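You operate a simulated robot arm through the tools that you are given. There is no shell and no other tool. Be economical: measure what you need, move in short steps, check, and stop when the job is done.

The job below is to be done with a simulated robot arm. You get a single attempt, and the scene is never put back.

TASK
Fetch the grey pan with a line and set it on top of the beige board on the upper left shelf of the sample bench. Take the white pan on the upper left shelf of the sample bench and put it away on the lower left shelf of the sample bench. Shut the middle drawer under the ledge. Put the pan on the ledge at the gravity table away on the long pan shelf. Set the speed switch on the stand to 1. Take the sieve with the largest size on its label from the ledge at the gravity table and put it on the left end of the ledge. Set the yellow switch on the gravity table to 1. Take the brush from the measuring bench and leave it on the middle shelf of the spares rack. Take the tray from the lower shelf of the measuring bench and leave it on the middle shelf of the spares rack. Put two of the tall jars from the middle shelf of the grey rack on the fourth shelf from the bottom of the blue rack. Take the carton that says "pins" from the fourth shelf from the bottom of the blue rack and leave it on the middle shelf of the grey rack. Any order will do. Set down upright: tall jar.

Only the result counts: the job must be done as asked and must still hold three seconds after the hand-in. Knocking over, shifting, dropping, spilling or breaking anything else fails it.

THE ROBOT
A 7-joint arm with a three-finger gripper on a trunk, on a base that drives. Base frame: it is fixed to the floor where the robot stands at the start and does not move with it; the origin is under the middle of the robot, x ahead of it, y to its left, z up; the surface under the hand at the start is at about z = 420. Units: mm, degrees, N and s.
With the tool pointing down near the work surface it reaches from about 500 to 940 mm from the robot's upright axis, wherever it stands. Its first joint turns from -166.0 to 166.0 degrees. Places, roughly: board (36x27x4 cm) [-2200, 300, 500]; brush (16x5x8 cm) [-6600, -4700, 800]; carton [-11250, 750, 1500]; fourth shelf of the blue rack [-11300, 900, 1400]; grey pan with a line (11x19x6 cm) [500, 100, 400]; left end of the ledge [500, 500, 400]; long pan shelf (20x63 cm) [440, -3560, 620]; lower left shelf of the sample bench [-2100, -200, 200]; middle drawer under the ledge [-500, -3100, 700]; middle shelf of the grey rack [-11300, -300, 1000]; middle shelf of the spares rack [-5000, -3000, 300]; pan (19x17x8 cm) [-200, -3300, 800]; sieve [-750, -3500, 750]; speed switch on the stand [100, -3100, 1400]; tall jar [-11250, 250, 1000]; tray (15x11x3 cm) [-6800, -4900, 200]; white pan (13x28x6 cm) [-2100, -500, 500]; yellow switch on the gravity table [-1100, -3600, 1400]. Payload 2.69 kg.
The TCP is the grasp point between the finger pads, 29 mm short of the fingertips. In the tool frame z runs along the fingers and y along their closing line. Largest opening 120 mm; the body of the gripper starts 78 mm behind the TCP.
Orientation is told as [roll, pitch, yaw] about the base's x, y, z axes, in that order, counted from this pose: with the fingers straight down and closing along the base's y, the tool's x points along the base's -x, its y along +y and its z along -z.

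THE INTERFACE
- The arm moves only by the tool move_arm. Its argument "plan" is a list of rows, each a list of 7 numbers: the turn, a rotation vector about the tool's x, y, z in degrees, then the shift along the tool's x, y, z in m, then the opening in per cent of the stroke, from 0 (shut) to 100 (fully open). In form: [[ax, ay, az, dx, dy, dz, grip], ...]. A call has 1 to 8 rows; each row shifts and turns the commanded pose from where the row before left it, along the tool's axes as they then stand. A row lasts 0.2 s, in which the tool goes at most 50 mm and 8.6 degrees; a call with a longer step from one row to the next is refused whole, and so is a gripper value outside its range. A pose out of reach is approached as far as the arm can. The call stops where the force on the tool passes 40 N (or 10 N more than at its start, if that is more) or the arm is blocked; 0.2 s more then pass. Each finger halts on what it meets, pressing with about 31 N; the grip force reading is that of the motor and also rises with nothing between the fingers. The clock runs only during rows and for 0.2 s after the last one: add rows that do not move to give the fingers time. It gives the time, the measured TCP pose, the force on the tool (base axes), the opening and the grip force at its end, in the units of the frame above (readings bear some noise), with the torque about the TCP (base axes, N m) and any sound that the robot's microphone picked up.
- Cameras (640 x 400 px; columns grow to the right, rows downward): "scene" is now at [208.5, 54.9, 1078.7]; the picture's right is [0.71, -0.70, 0.00], its down [-0.55, -0.55, -0.63] and it looks along [0.44, 0.45, -0.78] (base axes); focal length 253 px, centre (320, 200). "wrist" rides on the gripper at [63, 0, -104] in the tool frame; the picture's right is [0.00, 1.00, 0.00], its down [-0.83, 0.00, -0.56] and it looks along [-0.56, 0.00, 0.83] (tool axes); focal length 275 px, centre (320, 200). There is no depth. A picture from a camera that has moved, and an enlarged one, comes with that camera's place and axes in the base frame and with its lens.
- grab_frame(camera): a new picture of that camera. No time passes.
- lift_body(by): slides the trunk up (or, below 0, down) by that many mm; the arm and the scene camera ride with it, the base frame stays. It gives what a move gives, with no picture.
- steer(legs): drives the robot by 1 to 6 legs, each [ahead, left, turn to the left] in mm, mm and degrees, along the robot's own axes; the way and the turn of a leg run together, so that a leg with both is an arc; at most 1500 mm and 180 degrees a leg. The arm and the cameras ride along, it lands a little off, and it stops where it bumps. It gives what a move gives.
- aim_head(pan, tilt): turns the head with the scene camera to pan (to the left, within 86 degrees either way) and tilt (down, from -29 to 69), counted from straight ahead of the robot. It gives what a move gives.
- enlarge(camera, box): a new picture of the part [left, top, right, bottom] of that camera's present view, enlarged. No time passes.
- hand_in(): hands the job in; it is judged then, once.

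Work in short steps. Places have to be worked out from the pictures, the camera data and where the tool is seen: move nearer, look again, correct. Check each grasp and each placing, and mend what went wrong. You have 535 turns and 318 pictures in all, those below and enlarged ones among them. Open the gripper and draw the arm clear of the work before you hand the job in, unless the task says otherwise.

The tools are called as a command line: name --pt "numbers of a row" for each row, then --argument value for the rest, lists and objects as JSON in quotes. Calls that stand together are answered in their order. move_arm: Moves the arm, as the interface text tells. Its arguments: {"type":"object","properties":{"plan":{"type":"array","items":{"type":"array","items":{"type":"number"}}}},"required":["plan"]} The other tools are called the same way: lift_body (by) slides the trunk up or down; steer (legs) drives the base; aim_head (pan, tilt) turns the head that bears the scene camera; grab_frame (camera) takes a picture; enlarge (camera, box) takes an enlarged picture of a part of a camera's view; hand_in () hands the job in.

At the start:

```text
time_s: 0.0
ee_pos: [472.7, 325.3, 719.5]
tool_rot: [0.1, 0.0, -0.1]
contact_force: [0.2, 0.6, -0.2]
torque: [0.04, 0.04, 0.02]
width: 120.1
grip_force: 0.0
trunk travel left (down, up): [-350.0, 263.0]
robot x, y, heading: [-1.8, 2.0, -0.0]
head pan, tilt: [45.3, 51.2]
```

scene: 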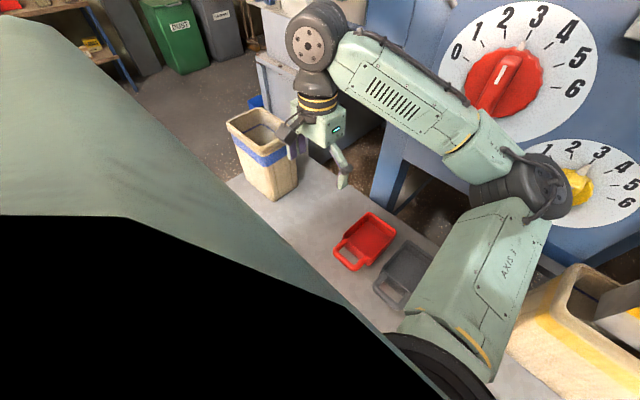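
wrist: 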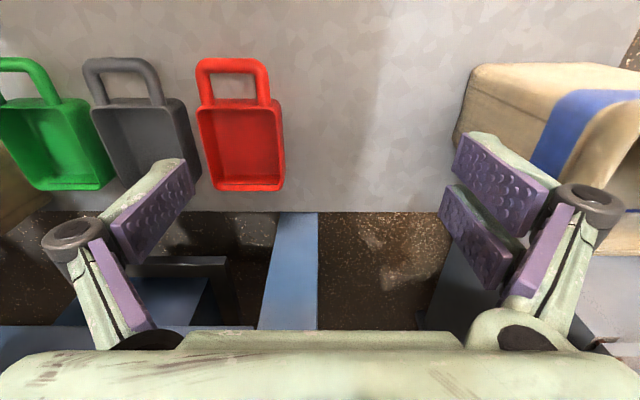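

I'll look at the pans in front with the scene camera.

aim_head --pan 0 --tilt 50

grab_frame --camera "scene"

enlarge --camera "wrist" --box '[0, 30, 320, 230]'

```text
time_s: 1.1
ee_pos: [473.1, 324.9, 718.7]
tool_rot: [0.0, 0.1, 0.1]
contact_force: [-0.3, 0.5, -0.4]
torque: [0.0, 0.0, 0.0]
width: 119.9
grip_force: 0.1
trunk travel left (down, up): [-350.0, 263.0]
robot x, y, heading: [-0.6, 1.3, 0.1]
head pan, tilt: [0.0, 50.0]
```

```text
315 pictures are left
camera scene: at [232.1, 1.1, 1080.3], right [0.0, -1.0, 0.0], down [-0.77, 0.0, -0.64], along [0.64, 0.0, -0.77], focal length 253 px, centre (320, 200)
```

scene: 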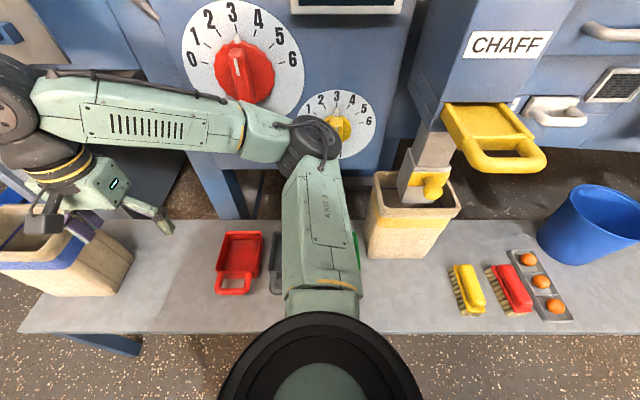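

```text
2.00 times, centred on (160, 130) of wrist
camera zoom: at [409.4, 325.9, 821.8], right [0.0, 1.0, 0.0], down [0.83, 0.0, 0.56], along [0.56, 0.0, -0.83], focal length 551 px, centre (640, 340)
```

zoom: 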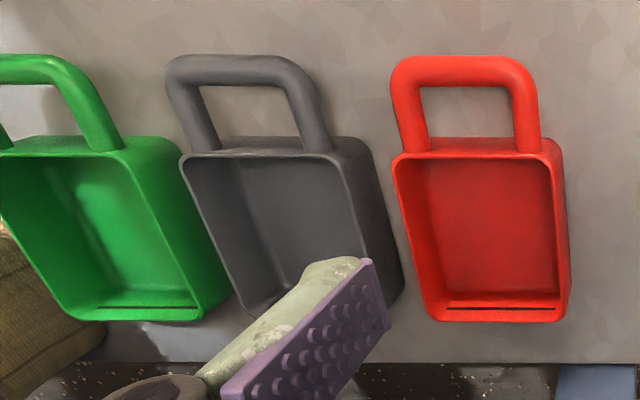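

One grey pan, about (550, 93), yaw near 0, with its right (y+) wall near y≈143. I'll move the hand above that side wall and narrow the fingers.

move_arm --pt "0 0 0 -0.013 -0.031 0.02 60" --pt "0 0 0 -0.013 -0.031 0.02 40" --pt "0 0 0 -0.013 -0.031 0.02 25" --pt "0 0 0 -0.013 -0.031 0.02 25" --pt "0 0 0 -0.013 -0.031 0.02 25" --pt "0 0 0 -0.012 -0.031 0.02 25" --pt "0 0 0 0 0 0 25" --pt "0 0 0 0 0 0 25"

grab_frame --camera "wrist"

```text
time_s: 2.9
ee_pos: [537.4, 136.2, 603.8]
tool_rot: [-0.2, -0.7, -0.4]
contact_force: [-0.1, 1.0, -0.4]
torque: [0.0, 0.03, 0.0]
width: 29.8
grip_force: 0.0
trunk travel left (down, up): [-350.0, 263.0]
robot x, y, heading: [-3.0, -1.0, 0.0]
head pan, tilt: [0.0, 50.0]
```

```text
313 pictures are left
camera wrist: at [473.6, 137.1, 706.9], right [0.0, 1.0, 0.0], down [0.82, 0.0, 0.57], along [0.57, 0.0, -0.82], focal length 275 px, centre (320, 200)
```

wrist: 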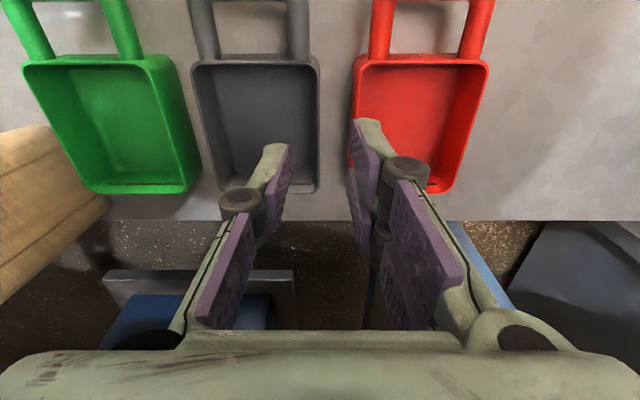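

Grey right rim outer edge at y≈137, red rim at ≈162. I move to y=131, x=558 and lower to z≈500, then look.

move_arm --pt "0 0 0 -0.007 -0.002 0.025 25" --pt "0 0.7 0 -0.007 -0.002 0.025 25" --pt "0 0 0 -0.007 -0.001 0.025 25" --pt "0 0 0 0 0 0.025 25" --pt "0 0 0 0 0 0 25"

grab_frame --camera "wrist"

grab_frame --camera "scene"

```text
time_s: 4.1
ee_pos: [570.4, 133.8, 497.5]
tool_rot: [0.0, 0.7, 0.0]
contact_force: [0.2, 0.0, -0.1]
torque: [-0.02, -0.02, 0.0]
width: 30.1
grip_force: 0.1
trunk travel left (down, up): [-350.0, 263.0]
robot x, y, heading: [-3.8, 3.4, -0.0]
head pan, tilt: [0.0, 50.0]
```

```text
312 pictures are left
camera wrist: at [507.6, 134.6, 602.1], right [0.0, 1.0, 0.0], down [0.84, 0.0, 0.55], along [0.55, 0.0, -0.84], focal length 275 px, centre (320, 200)
```

wrist: 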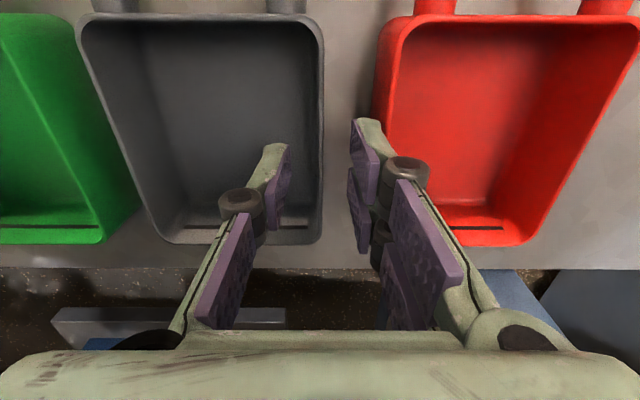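

```text
311 pictures are left
camera scene: at [232.1, 1.1, 1080.2], right [0.0, -1.0, 0.0], down [-0.77, 0.0, -0.64], along [0.64, 0.0, -0.77], focal length 253 px, centre (320, 200)
```

scene: 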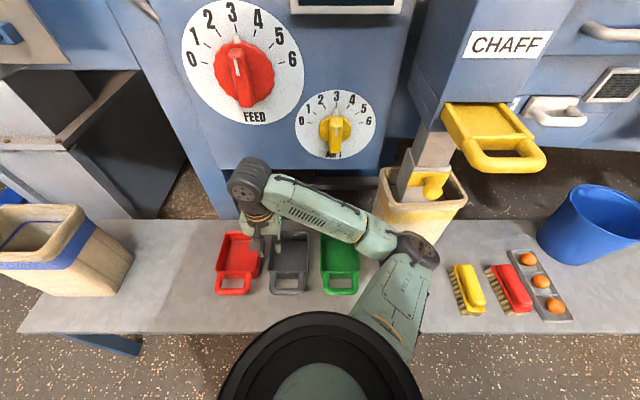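

The line is visible on the grey pan; the wall lies midway between the fingers. Going down to z≈460 and closing.

move_arm --pt "0 0 0 0.003 -0.002 0.02 25" --pt "0 0 0 0.003 0 0.017 25" --pt "0 0 0 0 0 0 0" --pt "0 0 0 0 0 0 0" --pt "0 0 0 0 0 0 0" --pt "0 0 0 0 0 0 0"

grab_frame --camera "wrist"

```text
time_s: 5.5
ee_pos: [564.7, 130.9, 461.4]
tool_rot: [0.0, 0.7, 0.1]
contact_force: [-0.1, -0.6, -0.6]
torque: [0.01, 0.01, -0.03]
width: 6.1
grip_force: 31.3
trunk travel left (down, up): [-350.0, 263.0]
robot x, y, heading: [0.5, 0.1, -0.2]
head pan, tilt: [0.0, 50.0]
```

```text
310 pictures are left
camera wrist: at [501.5, 132.1, 565.9], right [0.0, 1.0, 0.0], down [0.84, 0.0, 0.55], along [0.55, 0.0, -0.84], focal length 275 px, centre (320, 200)
```

wrist: 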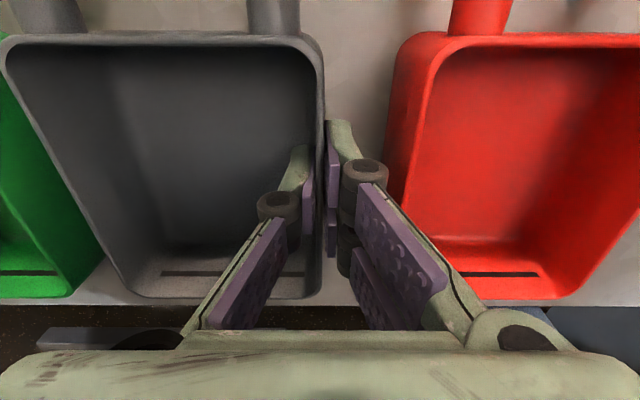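

Gripped on the side wall (6 mm). I lift straight up.

move_arm --pt "0 0 0 0 0 -0.02 0" --pt "0 0 0 0 0 -0.04 0" --pt "0 0 0 0 0 -0.045 0" --pt "0 0 0 0 0 -0.045 0" --pt "0 0 0 0.02 0 -0.045 0" --pt "0 0 0 0.03 0 -0.03 0"

grab_frame --camera "wrist"

grab_frame --camera "scene"

```text
time_s: 6.9
ee_pos: [519.4, 131.3, 681.2]
tool_rot: [0.5, 1.8, 0.0]
contact_force: [-0.1, -0.9, -1.2]
torque: [0.0, 0.0, 0.01]
width: 0.0
grip_force: 28.2
trunk travel left (down, up): [-350.0, 263.0]
robot x, y, heading: [-2.2, -1.8, -0.1]
head pan, tilt: [0.0, 50.0]
```

```text
309 pictures are left
camera wrist: at [459.2, 131.9, 785.9], right [0.0, 1.0, 0.01], down [0.85, 0.0, 0.53], along [0.53, 0.01, -0.85], focal length 275 px, centre (320, 200)
```

wrist: 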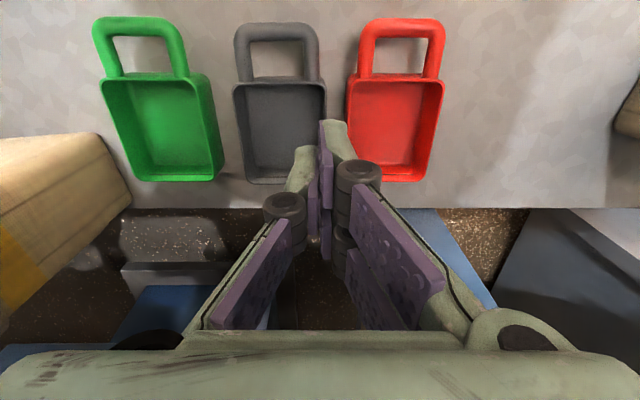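

```text
308 pictures are left
camera scene: at [236.8, -0.2, 1076.1], right [0.0, -1.0, 0.0], down [-0.77, 0.0, -0.64], along [0.64, 0.0, -0.77], focal length 253 px, centre (320, 200)
```

scene: 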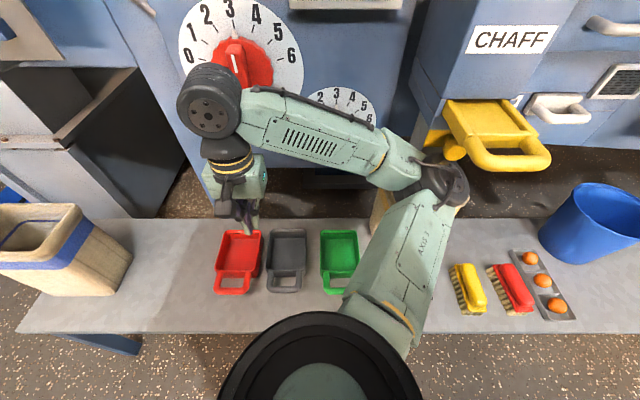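

The pan slipped out of the slanted-wall grip (it sits back in place). I'll use the handle crossbar at about (462, 90) instead, with fingers closing along x; moving and yawing 90°.

move_arm --pt "0 0 0 0.03 -0.02 0.02 30" --pt "0 0 0 0.027 -0.021 0.02 40" --pt "0 0 8.5 0 0 0 40" --pt "0 0 8.5 0 0 0 40" --pt "0 0 8.5 0 0 0 40" --pt "0 0 8.5 0 0 0 40" --pt "0 0 8.5 0 0 0 40" --pt "0 0 8.5 0 0 0 40"

move_arm --pt "0 0 8.5 0 0 0 40" --pt "0 0 8.5 0 0 0 40" --pt "0 0 8.5 0 0 0 40" --pt "0 0 8.5 0 0 0 40" --pt "0 0 5 0 0 0 40" --pt "0 0 0 0 0 0 40"

grab_frame --camera "wrist"

```text
time_s: 8.7
ee_pos: [459.3, 92.5, 647.8]
tool_rot: [-0.5, 0.5, -51.2]
contact_force: [1.3, 0.0, -0.7]
torque: [0.08, 0.02, -0.01]
width: 47.7
grip_force: 0.0
trunk travel left (down, up): [-350.0, 263.0]
robot x, y, heading: [-1.5, -3.6, -0.2]
head pan, tilt: [0.0, 50.0]
```

```text
time_s: 9.8
ee_pos: [439.9, 137.7, 625.0]
tool_rot: [-11.6, 15.8, -85.8]
contact_force: [0.2, 0.3, -0.7]
torque: [0.0, 0.05, -0.02]
width: 48.1
grip_force: 0.1
trunk travel left (down, up): [-350.0, 263.0]
robot x, y, heading: [3.5, 4.9, 1.1]
head pan, tilt: [0.0, 50.0]
stopped in row 5: the arm was blocked; the commanded pose is now the measured one
```

```text
307 pictures are left
camera wrist: at [457.4, 174.0, 739.9], right [0.97, 0.13, -0.19], down [0.18, -0.94, 0.3], along [-0.14, -0.32, -0.94], focal length 275 px, centre (320, 200)
```

wrist: 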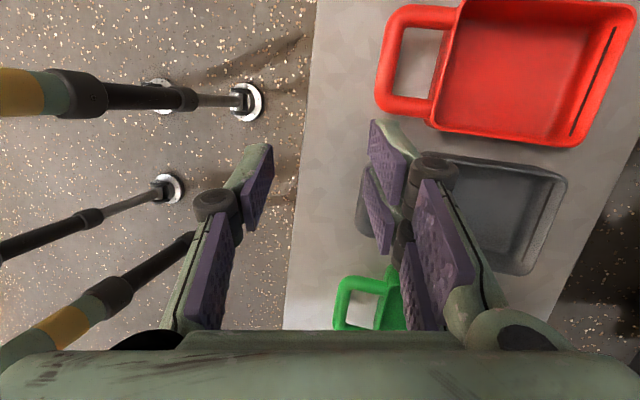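

The wrist is blocked because this spot is too close to the robot. I back the base 200 mm and fix the orientation from there.

steer --legs '[[-220, 0, 0]]'

move_arm --pt "0 0 0 0 0.05 0 40" --pt "0 0 0 0 0.05 0 40" --pt "0 0 0 0 0.05 0 40" --pt "0 0 0 0 0 0 40"

```text
time_s: 11.5
ee_pos: [222.7, 133.4, 639.0]
tool_rot: [-9.0, 14.9, -85.6]
contact_force: [0.8, 0.6, -0.9]
torque: [0.03, -0.01, 0.02]
width: 47.7
grip_force: 0.1
trunk travel left (down, up): [-350.0, 263.0]
robot x, y, heading: [-209.3, 0.9, 0.8]
head pan, tilt: [0.0, 50.0]
```

```text
time_s: 12.5
ee_pos: [370.6, 149.9, 614.4]
tool_rot: [-9.0, 14.9, -85.7]
contact_force: [-0.1, 0.0, 0.6]
torque: [-0.03, -0.01, -0.02]
width: 48.0
grip_force: 0.2
trunk travel left (down, up): [-350.0, 263.0]
robot x, y, heading: [-216.3, 1.8, 0.9]
head pan, tilt: [0.0, 50.0]
```

Leveling the tool (rotation −8.8, −14.9 about tool x, y).

move_arm --pt "-2.9 -5 0 0 0.03 0 40" --pt "-2.9 -5 0 0 0.03 0 40" --pt "-3 -4.9 0 0 0.03 0 40" --pt "0 0 0 0 0 0 40" --pt "0 0 0 0 0 0 40"

grab_frame --camera "wrist"

```text
time_s: 13.7
ee_pos: [457.8, 160.3, 606.1]
tool_rot: [0.0, 0.0, -84.4]
contact_force: [-0.5, 0.5, 0.9]
torque: [0.03, 0.01, -0.01]
width: 48.0
grip_force: 0.1
trunk travel left (down, up): [-350.0, 263.0]
robot x, y, heading: [-212.4, 1.2, 0.8]
head pan, tilt: [0.0, 50.0]
```

```text
306 pictures are left
camera wrist: at [450.7, 224.0, 709.4], right [0.99, 0.1, 0.0], down [0.08, -0.83, 0.56], along [0.06, -0.55, -0.83], focal length 275 px, centre (320, 200)
```

wrist: 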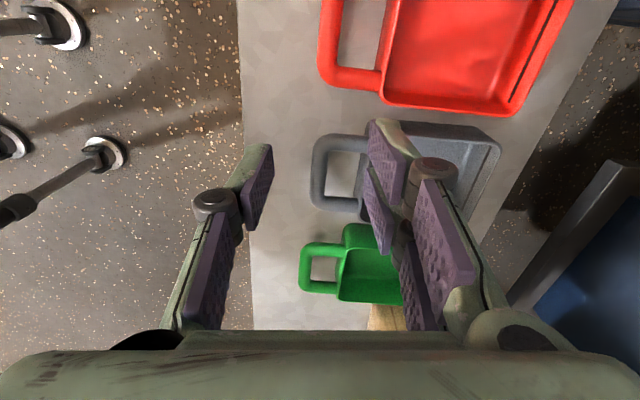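

Level now; crossbar at about (463, 94). Finish yaw and go above it, lowering to z≈510.

move_arm --pt "0 0 5.6 0 0 0 40" --pt "0 0 0 -0.034 0.003 0.04 40" --pt "0 0 0 -0.034 0.002 0.03 40" --pt "0 0 0 0 0 0.02 40" --pt "0 0 0 0 0 0 40" --pt "0 0 0 0 0 0 40"

grab_frame --camera "wrist"

enlarge --camera "scene" --box '[220, 50, 420, 175]'

```text
refused: row 2 steps farther than a row can; nothing moved
```

```text
305 pictures are left
camera wrist: at [450.7, 224.0, 709.4], right [0.99, 0.1, 0.0], down [0.08, -0.83, 0.56], along [0.06, -0.55, -0.83], focal length 275 px, centre (320, 200)
```

wrist: 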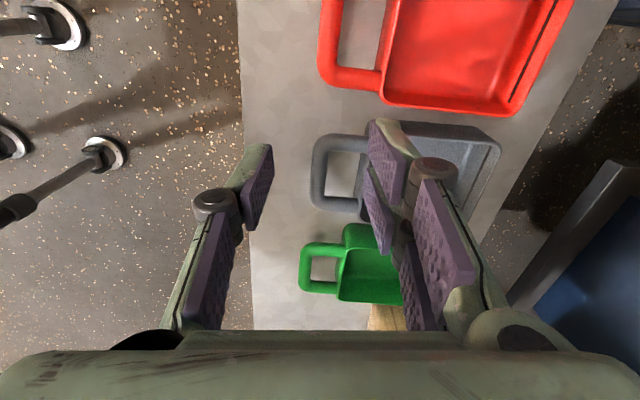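

```text
3.20 times, centred on (320, 112) of scene
camera zoom: at [19.2, 3.9, 1080.3], right [0.01, -1.0, 0.0], down [-0.77, -0.01, -0.64], along [0.64, 0.01, -0.77], focal length 809 px, centre (320, 480)
```

zoom: 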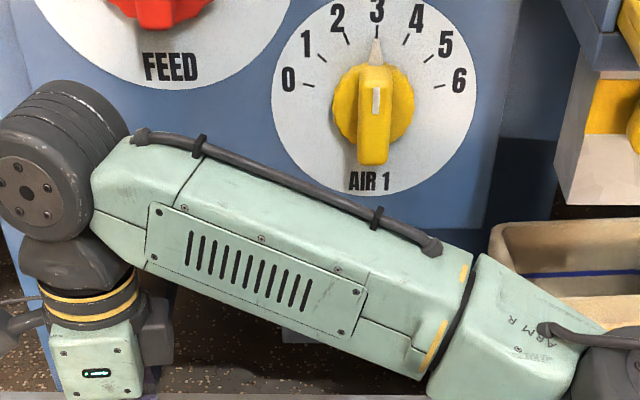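

Resend with smaller steps (the row limit is the vector sum).

move_arm --pt "0 0 5.6 0 0 0 40" --pt "0 0 0 -0.034 0.003 0.03 40" --pt "0 0 0 -0.034 0.002 0.03 40" --pt "0 0 0 0 0 0.03 40" --pt "0 0 0 0 0 0 40" --pt "0 0 0 0 0 0 40"

grab_frame --camera "wrist"

```text
time_s: 15.1
ee_pos: [462.4, 92.3, 518.4]
tool_rot: [-0.1, 0.0, -90.1]
contact_force: [-0.2, -0.1, -0.1]
torque: [0.01, 0.0, 0.0]
width: 47.8
grip_force: 0.0
trunk travel left (down, up): [-350.0, 263.0]
robot x, y, heading: [-213.3, 0.6, 0.8]
head pan, tilt: [0.0, 50.0]
```

```text
303 pictures are left
camera wrist: at [461.8, 156.3, 621.6], right [1.0, 0.0, 0.0], down [0.0, -0.83, 0.56], along [0.0, -0.56, -0.83], focal length 275 px, centre (320, 200)
```

wrist: 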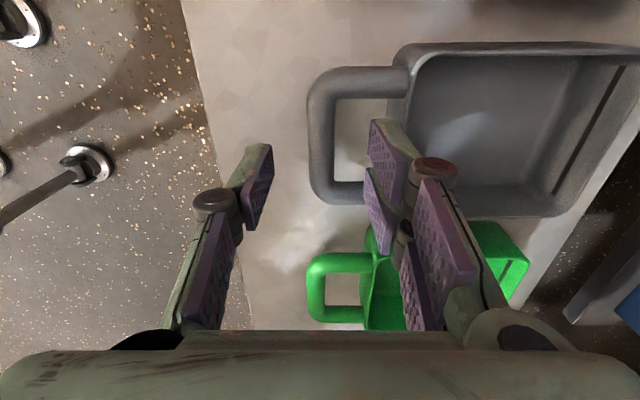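

Bar triangulates to z≈463, y≈95. Lower to TCP z≈458 and close on the bar.

move_arm --pt "0 0 0 0.002 0 0.03 40" --pt "0 0 0 0 0 0.03 40" --pt "0 0 0 0 0 0 20" --pt "0 0 0 0 0 0 0" --pt "0 0 0 0 0 0 0" --pt "0 0 0 0 0 0 0"

grab_frame --camera "wrist"

```text
time_s: 16.5
ee_pos: [463.4, 95.0, 457.8]
tool_rot: [0.0, 0.0, -90.0]
contact_force: [-0.3, -0.2, 0.5]
torque: [0.04, 0.02, 0.05]
width: 15.0
grip_force: 30.6
trunk travel left (down, up): [-350.0, 263.0]
robot x, y, heading: [-211.5, -2.5, 0.7]
head pan, tilt: [0.0, 50.0]
```

```text
302 pictures are left
camera wrist: at [462.2, 158.9, 561.3], right [1.0, 0.0, 0.0], down [0.0, -0.83, 0.56], along [0.0, -0.56, -0.83], focal length 275 px, centre (320, 200)
```

wrist: 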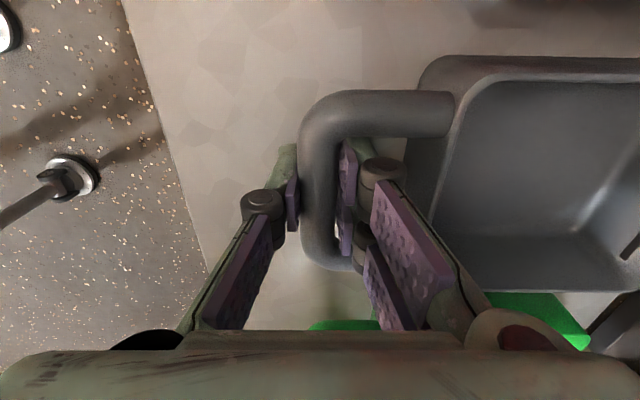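

Gripping the 15 mm bar with 30 N. Slow lift.

move_arm --pt "0 0 0 0 0 -0.01 0" --pt "0 0 0 0 0 -0.02 0" --pt "0 0 0 0 0 -0.03 0" --pt "0 0 0 0 0 -0.03 0" --pt "0 0 0 0 0 0 0"

grab_frame --camera "wrist"

```text
time_s: 17.7
ee_pos: [461.9, 95.3, 546.2]
tool_rot: [0.0, -0.1, -90.0]
contact_force: [-0.3, 0.4, -0.4]
torque: [0.0, 0.07, 0.0]
width: 15.1
grip_force: 31.0
trunk travel left (down, up): [-350.0, 263.0]
robot x, y, heading: [-214.6, -1.3, 0.7]
head pan, tilt: [0.0, 50.0]
```

```text
301 pictures are left
camera wrist: at [461.2, 159.4, 650.8], right [1.0, 0.01, 0.0], down [0.0, -0.83, 0.56], along [0.0, -0.56, -0.83], focal length 275 px, centre (320, 200)
```

wrist: 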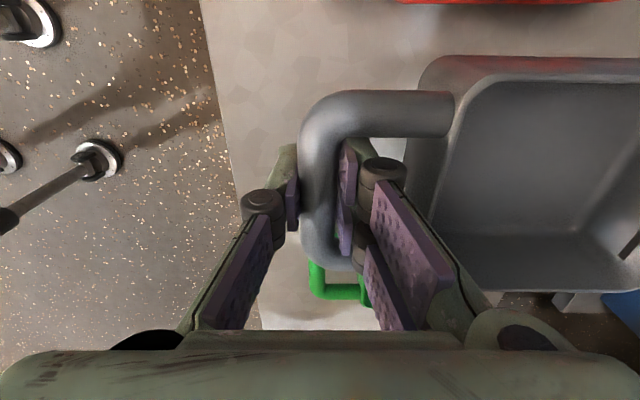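

Held firmly. Raise it, then back away and turn around toward the sample bench.

move_arm --pt "0 0 0 0 0 -0.04 0" --pt "0 0 0 0 0 -0.045 0" --pt "0 0 0 0 0 -0.045 0" --pt "0 0 0 0 0 -0.045 0" --pt "0 0 0 0 0 -0.04 0"

steer --legs '[[-550, 0, 0], [0, 0, 180]]'

aim_head --pan 0 --tilt 25

grab_frame --camera "scene"

```text
time_s: 18.9
ee_pos: [462.2, 94.9, 763.2]
tool_rot: [0.0, 0.1, -89.9]
contact_force: [0.9, 0.1, -1.9]
torque: [-0.04, 0.15, -0.01]
width: 15.0
grip_force: 31.2
trunk travel left (down, up): [-350.0, 263.0]
robot x, y, heading: [-211.2, -0.7, 0.8]
head pan, tilt: [0.0, 50.0]
```

```text
time_s: 29.5
ee_pos: [-1433.6, -98.9, 762.9]
tool_rot: [0.1, 0.0, 89.2]
contact_force: [-0.9, 0.2, -1.3]
torque: [-0.02, -0.09, 0.0]
width: 14.8
grip_force: 30.9
trunk travel left (down, up): [-350.0, 263.0]
robot x, y, heading: [-759.9, -11.0, 180.0]
head pan, tilt: [0.0, 50.0]
```

```text
time_s: 30.4
ee_pos: [-1432.6, -98.7, 763.0]
tool_rot: [0.0, 0.0, 89.2]
contact_force: [0.2, 0.2, -1.2]
torque: [-0.06, -0.1, 0.02]
width: 14.9
grip_force: 31.1
trunk travel left (down, up): [-350.0, 263.0]
robot x, y, heading: [-760.9, -13.7, 180.1]
head pan, tilt: [0.0, 25.0]
```

```text
300 pictures are left
camera scene: at [-1006.4, -11.7, 1117.7], right [0.0, 1.0, 0.0], down [0.42, 0.0, -0.91], along [-0.91, 0.0, -0.42], focal length 253 px, centre (320, 200)
```

scene: 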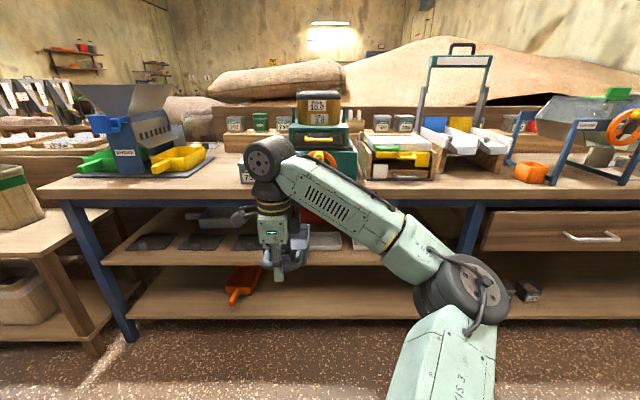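

The bench has shelves under a tabletop, so access is from the front. Zoom on the left shelves.

enlarge --camera "scene" --box '[60, 180, 480, 340]'

enlarge --camera "scene" --box '[100, 190, 300, 315]'

```text
1.52 times, centred on (270, 260) of scene
camera zoom: at [-1006.4, -11.7, 1117.7], right [0.0, 1.0, 0.0], down [0.42, 0.0, -0.91], along [-0.91, 0.0, -0.42], focal length 385 px, centre (396, 109)
```

zoom: 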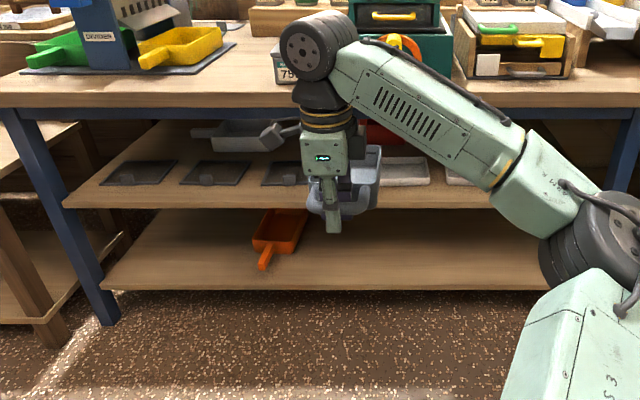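

```text
3.20 times, centred on (200, 252) of scene
camera zoom: at [-1006.4, -11.7, 1117.7], right [0.0, 1.0, 0.0], down [0.42, 0.0, -0.91], along [-0.91, 0.0, -0.42], focal length 809 px, centre (704, 32)
```

zoom: 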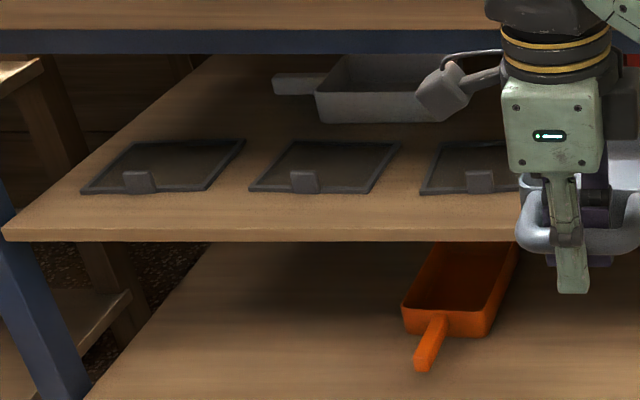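

The boards and pans are under a rail, so tool must go in horizontally; I need to see the beige board, hidden by my forearm. Shift the base right for a view.

steer --legs '[[0, -700, 0]]'

grab_frame --camera "scene"

enlarge --camera "scene" --box '[60, 180, 300, 330]'

```text
time_s: 36.3
ee_pos: [-1430.9, 607.7, 762.0]
tool_rot: [0.0, 0.0, 88.7]
contact_force: [0.8, -0.2, -0.9]
torque: [0.01, -0.07, 0.01]
width: 15.0
grip_force: 31.1
trunk travel left (down, up): [-350.0, 263.0]
robot x, y, heading: [-755.5, 688.7, 179.5]
head pan, tilt: [0.0, 25.0]
```

```text
297 pictures are left
camera scene: at [-1003.1, 690.5, 1117.8], right [0.01, 1.0, 0.0], down [0.42, 0.0, -0.91], along [-0.91, 0.01, -0.42], focal length 253 px, centre (320, 200)
```

scene: 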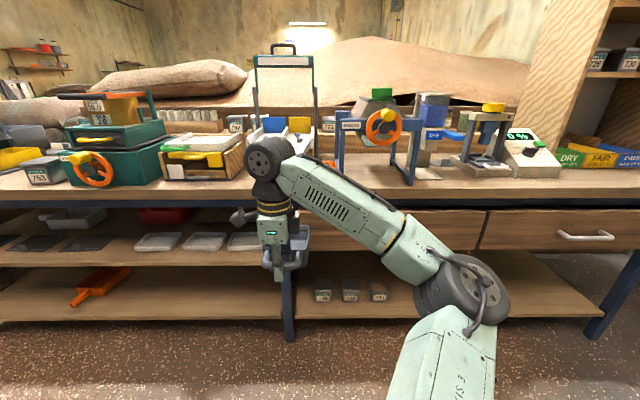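

```text
2.67 times, centred on (180, 255) of scene
camera zoom: at [-1003.1, 690.5, 1117.8], right [0.01, 1.0, 0.0], down [0.42, 0.0, -0.91], along [-0.91, 0.01, -0.42], focal length 674 px, centre (693, 53)
```

zoom: 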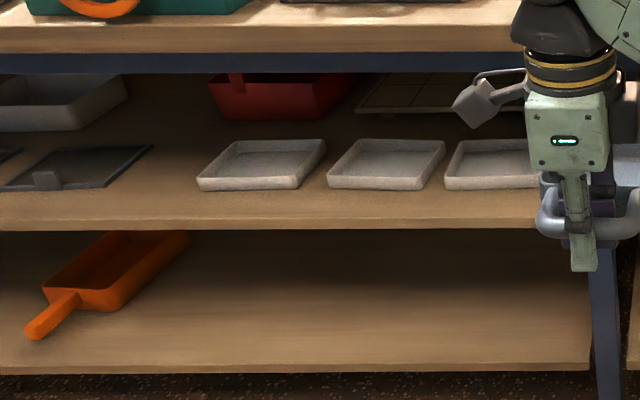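

Beige board is deep at the rear (front edge x≈−2050), so I need a horizontal grasp across the handle. I'll go back to the ledge, set the pan down and regrasp with a horizontal tool.

steer --legs '[[0, 0, -180], [0, -689, 0]]'

```text
time_s: 49.6
ee_pos: [-75.8, 77.0, 761.5]
tool_rot: [0.0, 0.0, -90.7]
contact_force: [-0.9, 0.1, -0.8]
torque: [0.02, 0.1, 0.04]
width: 15.0
grip_force: 31.4
trunk travel left (down, up): [-350.0, 263.0]
robot x, y, heading: [-756.6, -7.8, -0.0]
head pan, tilt: [0.0, 25.0]
```

steer --legs '[[518, 18, 0.7]]'

aim_head --pan 0 --tilt 45

grab_frame --camera "scene"

```text
time_s: 52.7
ee_pos: [436.9, 106.7, 762.8]
tool_rot: [0.0, 0.0, -90.3]
contact_force: [-0.1, 0.2, -1.2]
torque: [0.0, 0.09, 0.0]
width: 14.7
grip_force: 30.7
trunk travel left (down, up): [-350.0, 263.0]
robot x, y, heading: [-234.9, 13.6, 0.5]
head pan, tilt: [0.0, 25.0]
```

```text
time_s: 53.5
ee_pos: [436.6, 106.2, 763.0]
tool_rot: [0.0, -0.1, -90.2]
contact_force: [-0.2, 0.2, -2.4]
torque: [-0.01, 0.1, 0.02]
width: 15.2
grip_force: 30.9
trunk travel left (down, up): [-350.0, 263.0]
robot x, y, heading: [-240.9, 12.6, 0.7]
head pan, tilt: [0.0, 45.0]
```

```text
295 pictures are left
camera scene: at [-2.5, 17.0, 1087.3], right [0.01, -1.0, 0.0], down [-0.71, -0.01, -0.71], along [0.71, 0.01, -0.71], focal length 253 px, centre (320, 200)
```

scene: 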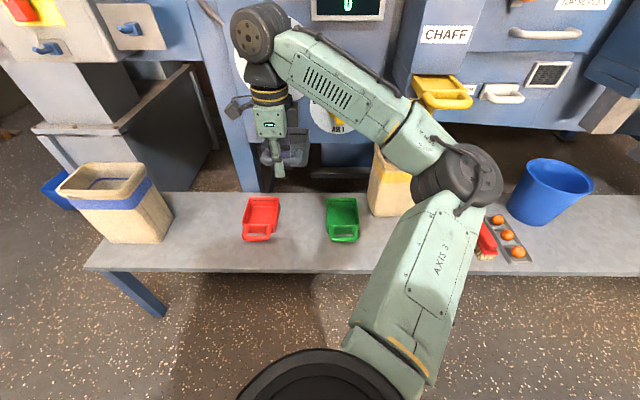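

Lower the pan to the ledge at bar (437, 95) and release.

move_arm --pt "0 0 0 -0.011 0 0.043 0" --pt "0 0 0 0 0 0.045 0" --pt "0 0 0 0 0 0.045 0" --pt "0 0 0 0 0 0.045 0" --pt "0 0 0 0 0 0.045 0" --pt "0 0 0 0 0 0.045 0" --pt "0 0 0 0 0 0.025 0" --pt "0 0 0 0 0 0 0"

move_arm --pt "0 0 0 0 0 0.006 0" --pt "0 0 0 0 0 0.005 0" --pt "0 0 0 0 0 0 20" --pt "0 0 0 0 0 0 30" --pt "0 0 0 0 0 -0.03 30" --pt "0 0 0 0 0 -0.04 30" --pt "0 0 0 0 0 -0.04 30"

grab_frame --camera "wrist"

```text
time_s: 55.3
ee_pos: [434.9, 95.9, 466.1]
tool_rot: [0.0, 0.0, -90.2]
contact_force: [-1.0, 0.0, -0.9]
torque: [-0.02, 0.03, 0.02]
width: 14.8
grip_force: 30.8
trunk travel left (down, up): [-350.0, 263.0]
robot x, y, heading: [-236.8, 17.3, 0.6]
head pan, tilt: [0.0, 45.0]
```

```text
time_s: 56.9
ee_pos: [435.3, 96.7, 567.9]
tool_rot: [0.0, 0.0, -90.1]
contact_force: [-0.4, 0.2, -0.2]
torque: [0.01, -0.03, 0.0]
width: 36.1
grip_force: 0.0
trunk travel left (down, up): [-350.0, 263.0]
robot x, y, heading: [-242.4, 9.9, 0.5]
head pan, tilt: [0.0, 45.0]
```

```text
294 pictures are left
camera wrist: at [434.7, 161.0, 671.8], right [1.0, 0.0, 0.0], down [0.0, -0.83, 0.56], along [0.0, -0.56, -0.83], focal length 275 px, centre (320, 200)
```

wrist: 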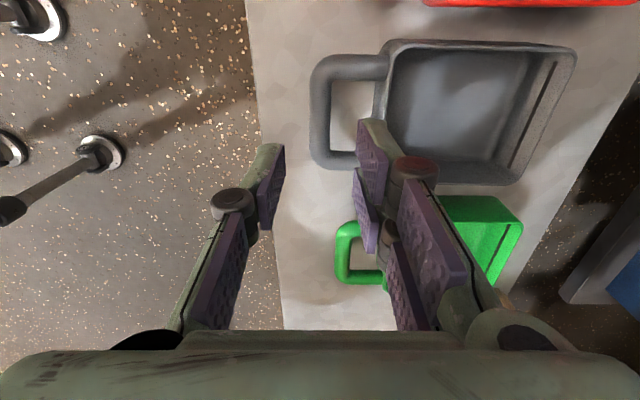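

Pan set down. For the horizontal grasp I want the camera side up, i.e. yaw ±180; raising and testing whether the wrist can turn on.

move_arm --pt "0 0 0 0 0 -0.045 40" --pt "0 0 0 0 0 -0.045 40" --pt "0 0 0 0 0 -0.045 40" --pt "0 0 8.5 0 0 0 40" --pt "0 0 8.5 0 0 0 40" --pt "0 0 8.5 0 0 0 40" --pt "0 0 8.5 0 0 0 40" --pt "0 0 8.5 0 0 0 40"

move_arm --pt "0 0 8.5 0 0 0 40" --pt "0 0 8.5 0 0 0 40" --pt "0 0 8.5 0 0 0 40" --pt "0 0 8.5 0 0 0 40" --pt "0 0 8.5 0 0 0 40" --pt "0 0 5 0 0 0 40"

```text
time_s: 58.7
ee_pos: [504.3, 30.6, 705.4]
tool_rot: [-0.9, 0.0, -131.8]
contact_force: [-0.3, -0.2, 0.0]
torque: [0.0, -0.01, -0.03]
width: 48.0
grip_force: 0.0
out of reach, approached as far as the arm can: row 7, 8
trunk travel left (down, up): [-350.0, 263.0]
robot x, y, heading: [-238.5, 14.6, 0.4]
head pan, tilt: [0.0, 45.0]
```

```text
time_s: 59.5
ee_pos: [610.0, -45.2, 705.1]
tool_rot: [-0.9, -1.3, -155.8]
contact_force: [-19.0, 3.2, 9.7]
torque: [-0.08, -3.02, 0.72]
width: 47.9
grip_force: 0.0
out of reach, approached as far as the arm can: row 1, 2, 3, 4
trunk travel left (down, up): [-350.0, 263.0]
robot x, y, heading: [-239.8, 12.3, 0.7]
head pan, tilt: [0.0, 45.0]
stopped in row 4: the force on the tool passed its limit at 137 N (the readings are from after the stop); the commanded pose is now the measured one
```

The arm swung off and hit something; retreat gently and look.

grab_frame --camera "scene"

grab_frame --camera "wrist"

```text
293 pictures are left
camera scene: at [-5.0, 17.0, 1088.1], right [0.01, -1.0, 0.0], down [-0.71, -0.01, -0.71], along [0.71, 0.01, -0.71], focal length 253 px, centre (320, 200)
```

scene: 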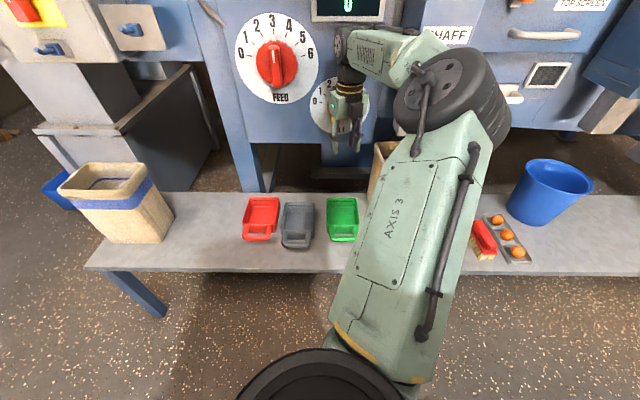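

```text
292 pictures are left
camera wrist: at [668.7, -20.0, 807.2], right [0.41, -0.91, -0.02], down [-0.74, -0.35, 0.57], along [-0.53, -0.23, -0.82], focal length 275 px, centre (320, 200)
```

wrist: 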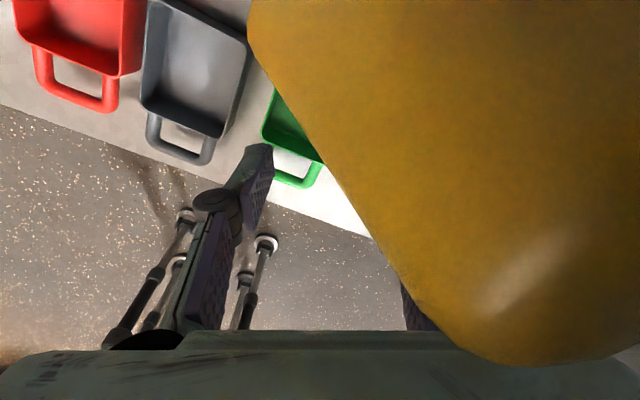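

I touched the AIR 1 knob with the gripper. Back straight off by driving, then check the knob.

steer --legs '[[-200, 0, 0]]'

grab_frame --camera "scene"

```text
time_s: 61.1
ee_pos: [411.1, -50.7, 700.4]
tool_rot: [-1.0, -1.4, -155.9]
contact_force: [0.1, 0.1, 0.7]
torque: [-0.02, 0.04, 0.0]
width: 48.1
grip_force: 0.1
trunk travel left (down, up): [-350.0, 263.0]
robot x, y, heading: [-434.8, 10.1, 0.5]
head pan, tilt: [0.0, 45.0]
```

```text
291 pictures are left
camera scene: at [-201.3, 14.8, 1087.3], right [0.01, -1.0, 0.0], down [-0.71, -0.01, -0.71], along [0.71, 0.01, -0.71], focal length 253 px, centre (320, 200)
```

scene: 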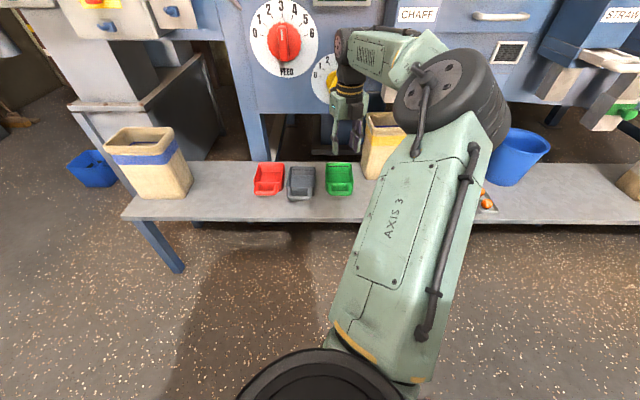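

The knob area is hidden by the hand. Back off further to have free space and test the camera-up horizontal posture there.

steer --legs '[[-400, 0, 0]]'

move_arm --pt "0 8 4 0 0 0 40" --pt "0 8 4 0 0 0 40" --pt "0 8 4 0 0 0 40" --pt "0 8 4 0 0 0 40" --pt "0 8 2 0 0 0 40" --pt "0 8 0 0 0 0 40"

grab_frame --camera "scene"

```text
time_s: 63.6
ee_pos: [1.3, -61.3, 701.1]
tool_rot: [-0.9, -1.4, -156.6]
contact_force: [0.2, 0.5, 0.1]
torque: [-0.03, -0.01, -0.03]
width: 48.1
grip_force: 0.1
trunk travel left (down, up): [-350.0, 263.0]
robot x, y, heading: [-850.5, 10.3, -0.1]
head pan, tilt: [0.0, 45.0]
```

```text
refused: row 1 steps farther than a row can; nothing moved
```

```text
290 pictures are left
camera scene: at [-610.8, 10.2, 1087.2], right [0.0, -1.0, 0.0], down [-0.71, 0.0, -0.71], along [0.71, 0.0, -0.71], focal length 253 px, centre (320, 200)
```

scene: 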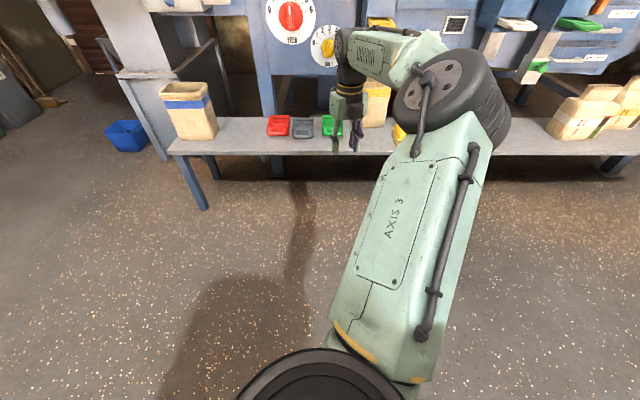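

enlarge --camera "scene" --box '[250, 0, 370, 75]'

move_arm --pt "0 7 4 0 0 0 40" --pt "0 7 4 0 0 0 40" --pt "0 7 4 0 0 0 40" --pt "0 7 4 0 0 0 40" --pt "0 7 2 0 0 0 40" --pt "0 8 0 0 0 0 40"

```text
5.33 times, centred on (310, 38) of scene
camera zoom: at [-610.8, 10.2, 1087.2], right [0.0, -1.0, 0.0], down [-0.71, 0.0, -0.71], along [0.71, 0.0, -0.71], focal length 1349 px, centre (373, 1067)
```

zoom: 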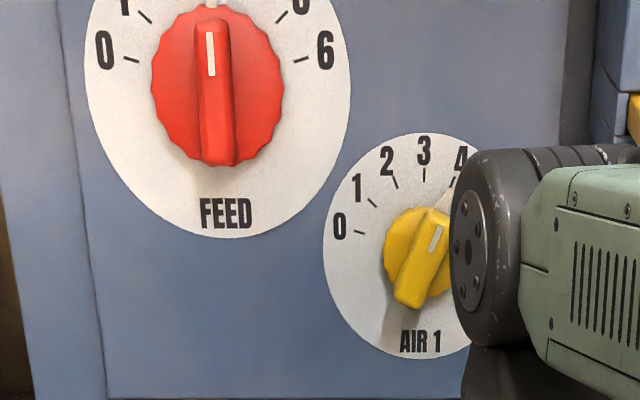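

```text
time_s: 65.0
ee_pos: [127.3, -142.7, 678.4]
tool_rot: [-7.2, 40.9, -178.2]
contact_force: [0.0, -0.3, 0.5]
torque: [-0.01, -0.01, 0.01]
width: 48.0
grip_force: 0.0
out of reach, approached as far as the arm can: row 1, 2, 3, 4, 5, 6
trunk travel left (down, up): [-350.0, 263.0]
robot x, y, heading: [-847.5, 15.4, -0.2]
head pan, tilt: [0.0, 45.0]
```

The AIR 1 knob did turn from 3 to about 4; I'll restore it later. Now continue testing the camera-up posture, pitching up while pulling back.

move_arm --pt "1 6.5 0 -0.02 0 -0.025 40" --pt "1 6.5 0 -0.02 0 -0.03 40" --pt "1 6.5 0 -0.015 0 -0.035 40" --pt "1 6.5 0 -0.01 0 -0.04 40" --pt "1 6.5 0 -0.01 0 -0.04 40" --pt "1 6.5 0 -0.01 0 -0.04 40" --pt "0 0 0 0 0 0 40"

grab_frame --camera "scene"

```text
time_s: 66.7
ee_pos: [-79.9, -200.8, 707.3]
tool_rot: [-41.1, 77.8, 151.0]
contact_force: [0.1, -0.6, -0.8]
torque: [-0.03, 0.02, 0.02]
width: 47.9
grip_force: 0.0
out of reach, approached as far as the arm can: row 1, 2
trunk travel left (down, up): [-350.0, 263.0]
robot x, y, heading: [-846.3, 6.7, -0.1]
head pan, tilt: [0.0, 45.0]
```

```text
288 pictures are left
camera scene: at [-610.8, 10.1, 1087.3], right [0.0, -1.0, 0.0], down [-0.71, 0.0, -0.71], along [0.71, 0.0, -0.71], focal length 253 px, centre (320, 200)
```

scene: 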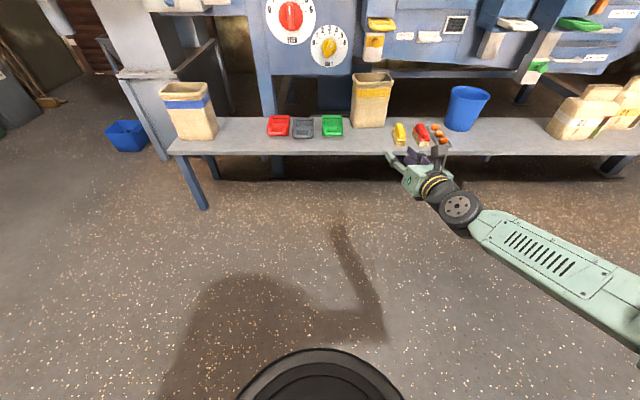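

The camera-up horizontal posture is reachable with the elbow to the right. Level it to 10° down, open fully, and lower the trunk to handle height.

move_arm --pt "-6.2 0 -2.9 0 0 0 80" --pt "-6.2 0 -2.9 0 0 0 100" --pt "0 0 0 0 0 0 100" --pt "0 0 0 0 0 0 100"

lift_body --by -240

steer --legs '[[0, 298, 0], [350, 0, 0]]'

aim_head --pan 0 --tilt 40

grab_frame --camera "wrist"

grab_frame --camera "scene"

```text
time_s: 67.7
ee_pos: [-78.7, -201.9, 706.6]
tool_rot: [-1.6, 79.7, 178.5]
contact_force: [-0.2, 0.3, 0.3]
torque: [-0.02, 0.01, 0.01]
width: 118.4
grip_force: 0.0
trunk travel left (down, up): [-350.0, 263.0]
robot x, y, heading: [-847.9, 7.3, -0.1]
head pan, tilt: [0.0, 45.0]
```

```text
time_s: 70.2
ee_pos: [-80.2, -202.1, 467.4]
tool_rot: [-1.7, 79.7, 178.3]
contact_force: [-1.1, -0.7, 0.0]
torque: [-0.01, -0.03, 0.0]
width: 120.2
grip_force: 0.1
trunk travel left (down, up): [-110.0, 503.0]
robot x, y, heading: [-846.6, 9.2, 0.1]
head pan, tilt: [0.0, 45.0]
```

```text
time_s: 75.0
ee_pos: [268.7, 102.2, 466.9]
tool_rot: [-1.7, 79.7, 178.1]
contact_force: [-0.3, -0.3, 0.0]
torque: [-0.01, 0.0, 0.0]
width: 120.1
grip_force: 0.0
trunk travel left (down, up): [-110.0, 503.0]
robot x, y, heading: [-497.7, 317.9, -0.4]
head pan, tilt: [0.0, 45.0]
```

```text
time_s: 75.7
ee_pos: [267.9, 102.5, 468.4]
tool_rot: [-1.7, 79.7, 178.2]
contact_force: [0.0, 0.5, -0.2]
torque: [-0.01, 0.02, -0.02]
width: 120.0
grip_force: 0.1
trunk travel left (down, up): [-110.0, 503.0]
robot x, y, heading: [-499.2, 314.7, -0.2]
head pan, tilt: [0.0, 40.0]
```

```text
287 pictures are left
camera wrist: at [176.3, 104.1, 547.2], right [0.0, -1.0, 0.0], down [-0.7, 0.0, -0.72], along [0.72, 0.0, -0.7], focal length 275 px, centre (320, 200)
```

wrist: 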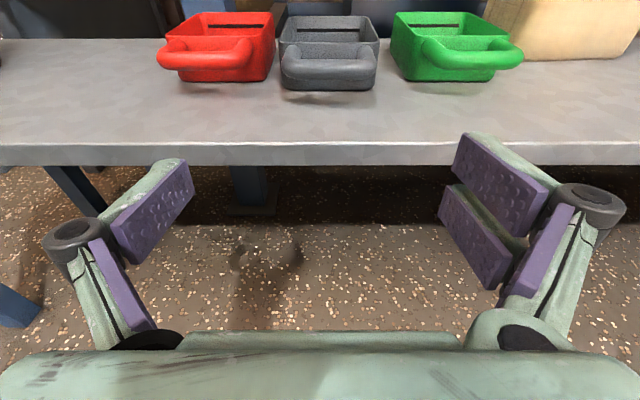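

```text
286 pictures are left
camera scene: at [-258.4, 316.2, 854.5], right [0.0, -1.0, 0.0], down [-0.64, 0.0, -0.77], along [0.77, 0.0, -0.64], focal length 253 px, centre (320, 200)
```

scene: 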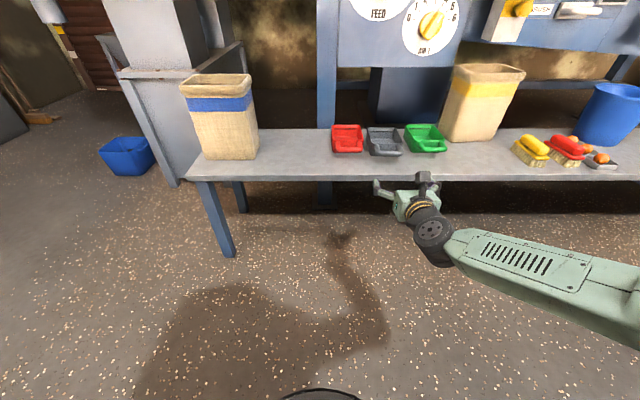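

The handle is centered at y≈96, 83 mm wide. I set opening ~96 mm to clear the red handle, then slide forward to x≈441, z≈462.

move_arm --pt "0 0 0 0.0 0.006 0 80" --pt "0 0 0 0 0 0 80" --pt "0 0 0 0.0048 0 0.0345 80" --pt "0 0 0 0.0048 0 0.0345 80" --pt "0 0 0 0.0048 0 0.0345 80" --pt "0 0 0 0 0 0 80"

grab_frame --camera "wrist"

```text
time_s: 77.0
ee_pos: [372.7, 95.5, 464.0]
tool_rot: [-1.7, 79.7, 178.2]
contact_force: [-0.5, 0.5, -0.7]
torque: [0.0, 0.02, 0.02]
width: 96.0
grip_force: 0.1
trunk travel left (down, up): [-110.0, 503.0]
robot x, y, heading: [-500.2, 315.6, -0.1]
head pan, tilt: [0.0, 40.0]
```

```text
285 pictures are left
camera wrist: at [281.8, 96.8, 542.7], right [0.0, -1.0, 0.0], down [-0.7, 0.0, -0.72], along [0.72, 0.0, -0.7], focal length 275 px, centre (320, 200)
```

wrist: 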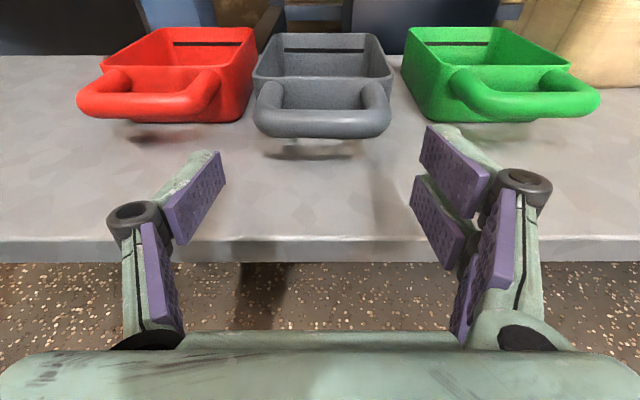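

Aligned. Advance 69 mm and close across the handle.

move_arm --pt "0 0 0 0.0048 0 0.0345 80" --pt "0 0 0 0.0048 0 0.033 80" --pt "0 0 0 0 0 0 60" --pt "0 0 0 0 0 0 40" --pt "0 0 0 0 0 0 40"

grab_frame --camera "wrist"

```text
time_s: 78.2
ee_pos: [440.9, 95.5, 459.6]
tool_rot: [-1.8, 79.6, 178.1]
contact_force: [0.9, -0.9, 1.4]
torque: [-0.01, 0.02, -0.03]
width: 87.0
grip_force: 31.0
trunk travel left (down, up): [-110.0, 503.0]
robot x, y, heading: [-499.6, 318.2, -0.0]
head pan, tilt: [0.0, 40.0]
```

```text
284 pictures are left
camera wrist: at [348.5, 96.9, 539.5], right [0.0, -1.0, 0.0], down [-0.7, 0.0, -0.72], along [0.72, 0.0, -0.7], focal length 275 px, centre (320, 200)
```

wrist: 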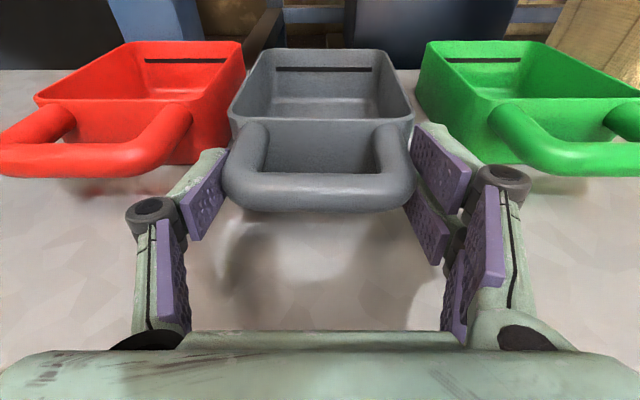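

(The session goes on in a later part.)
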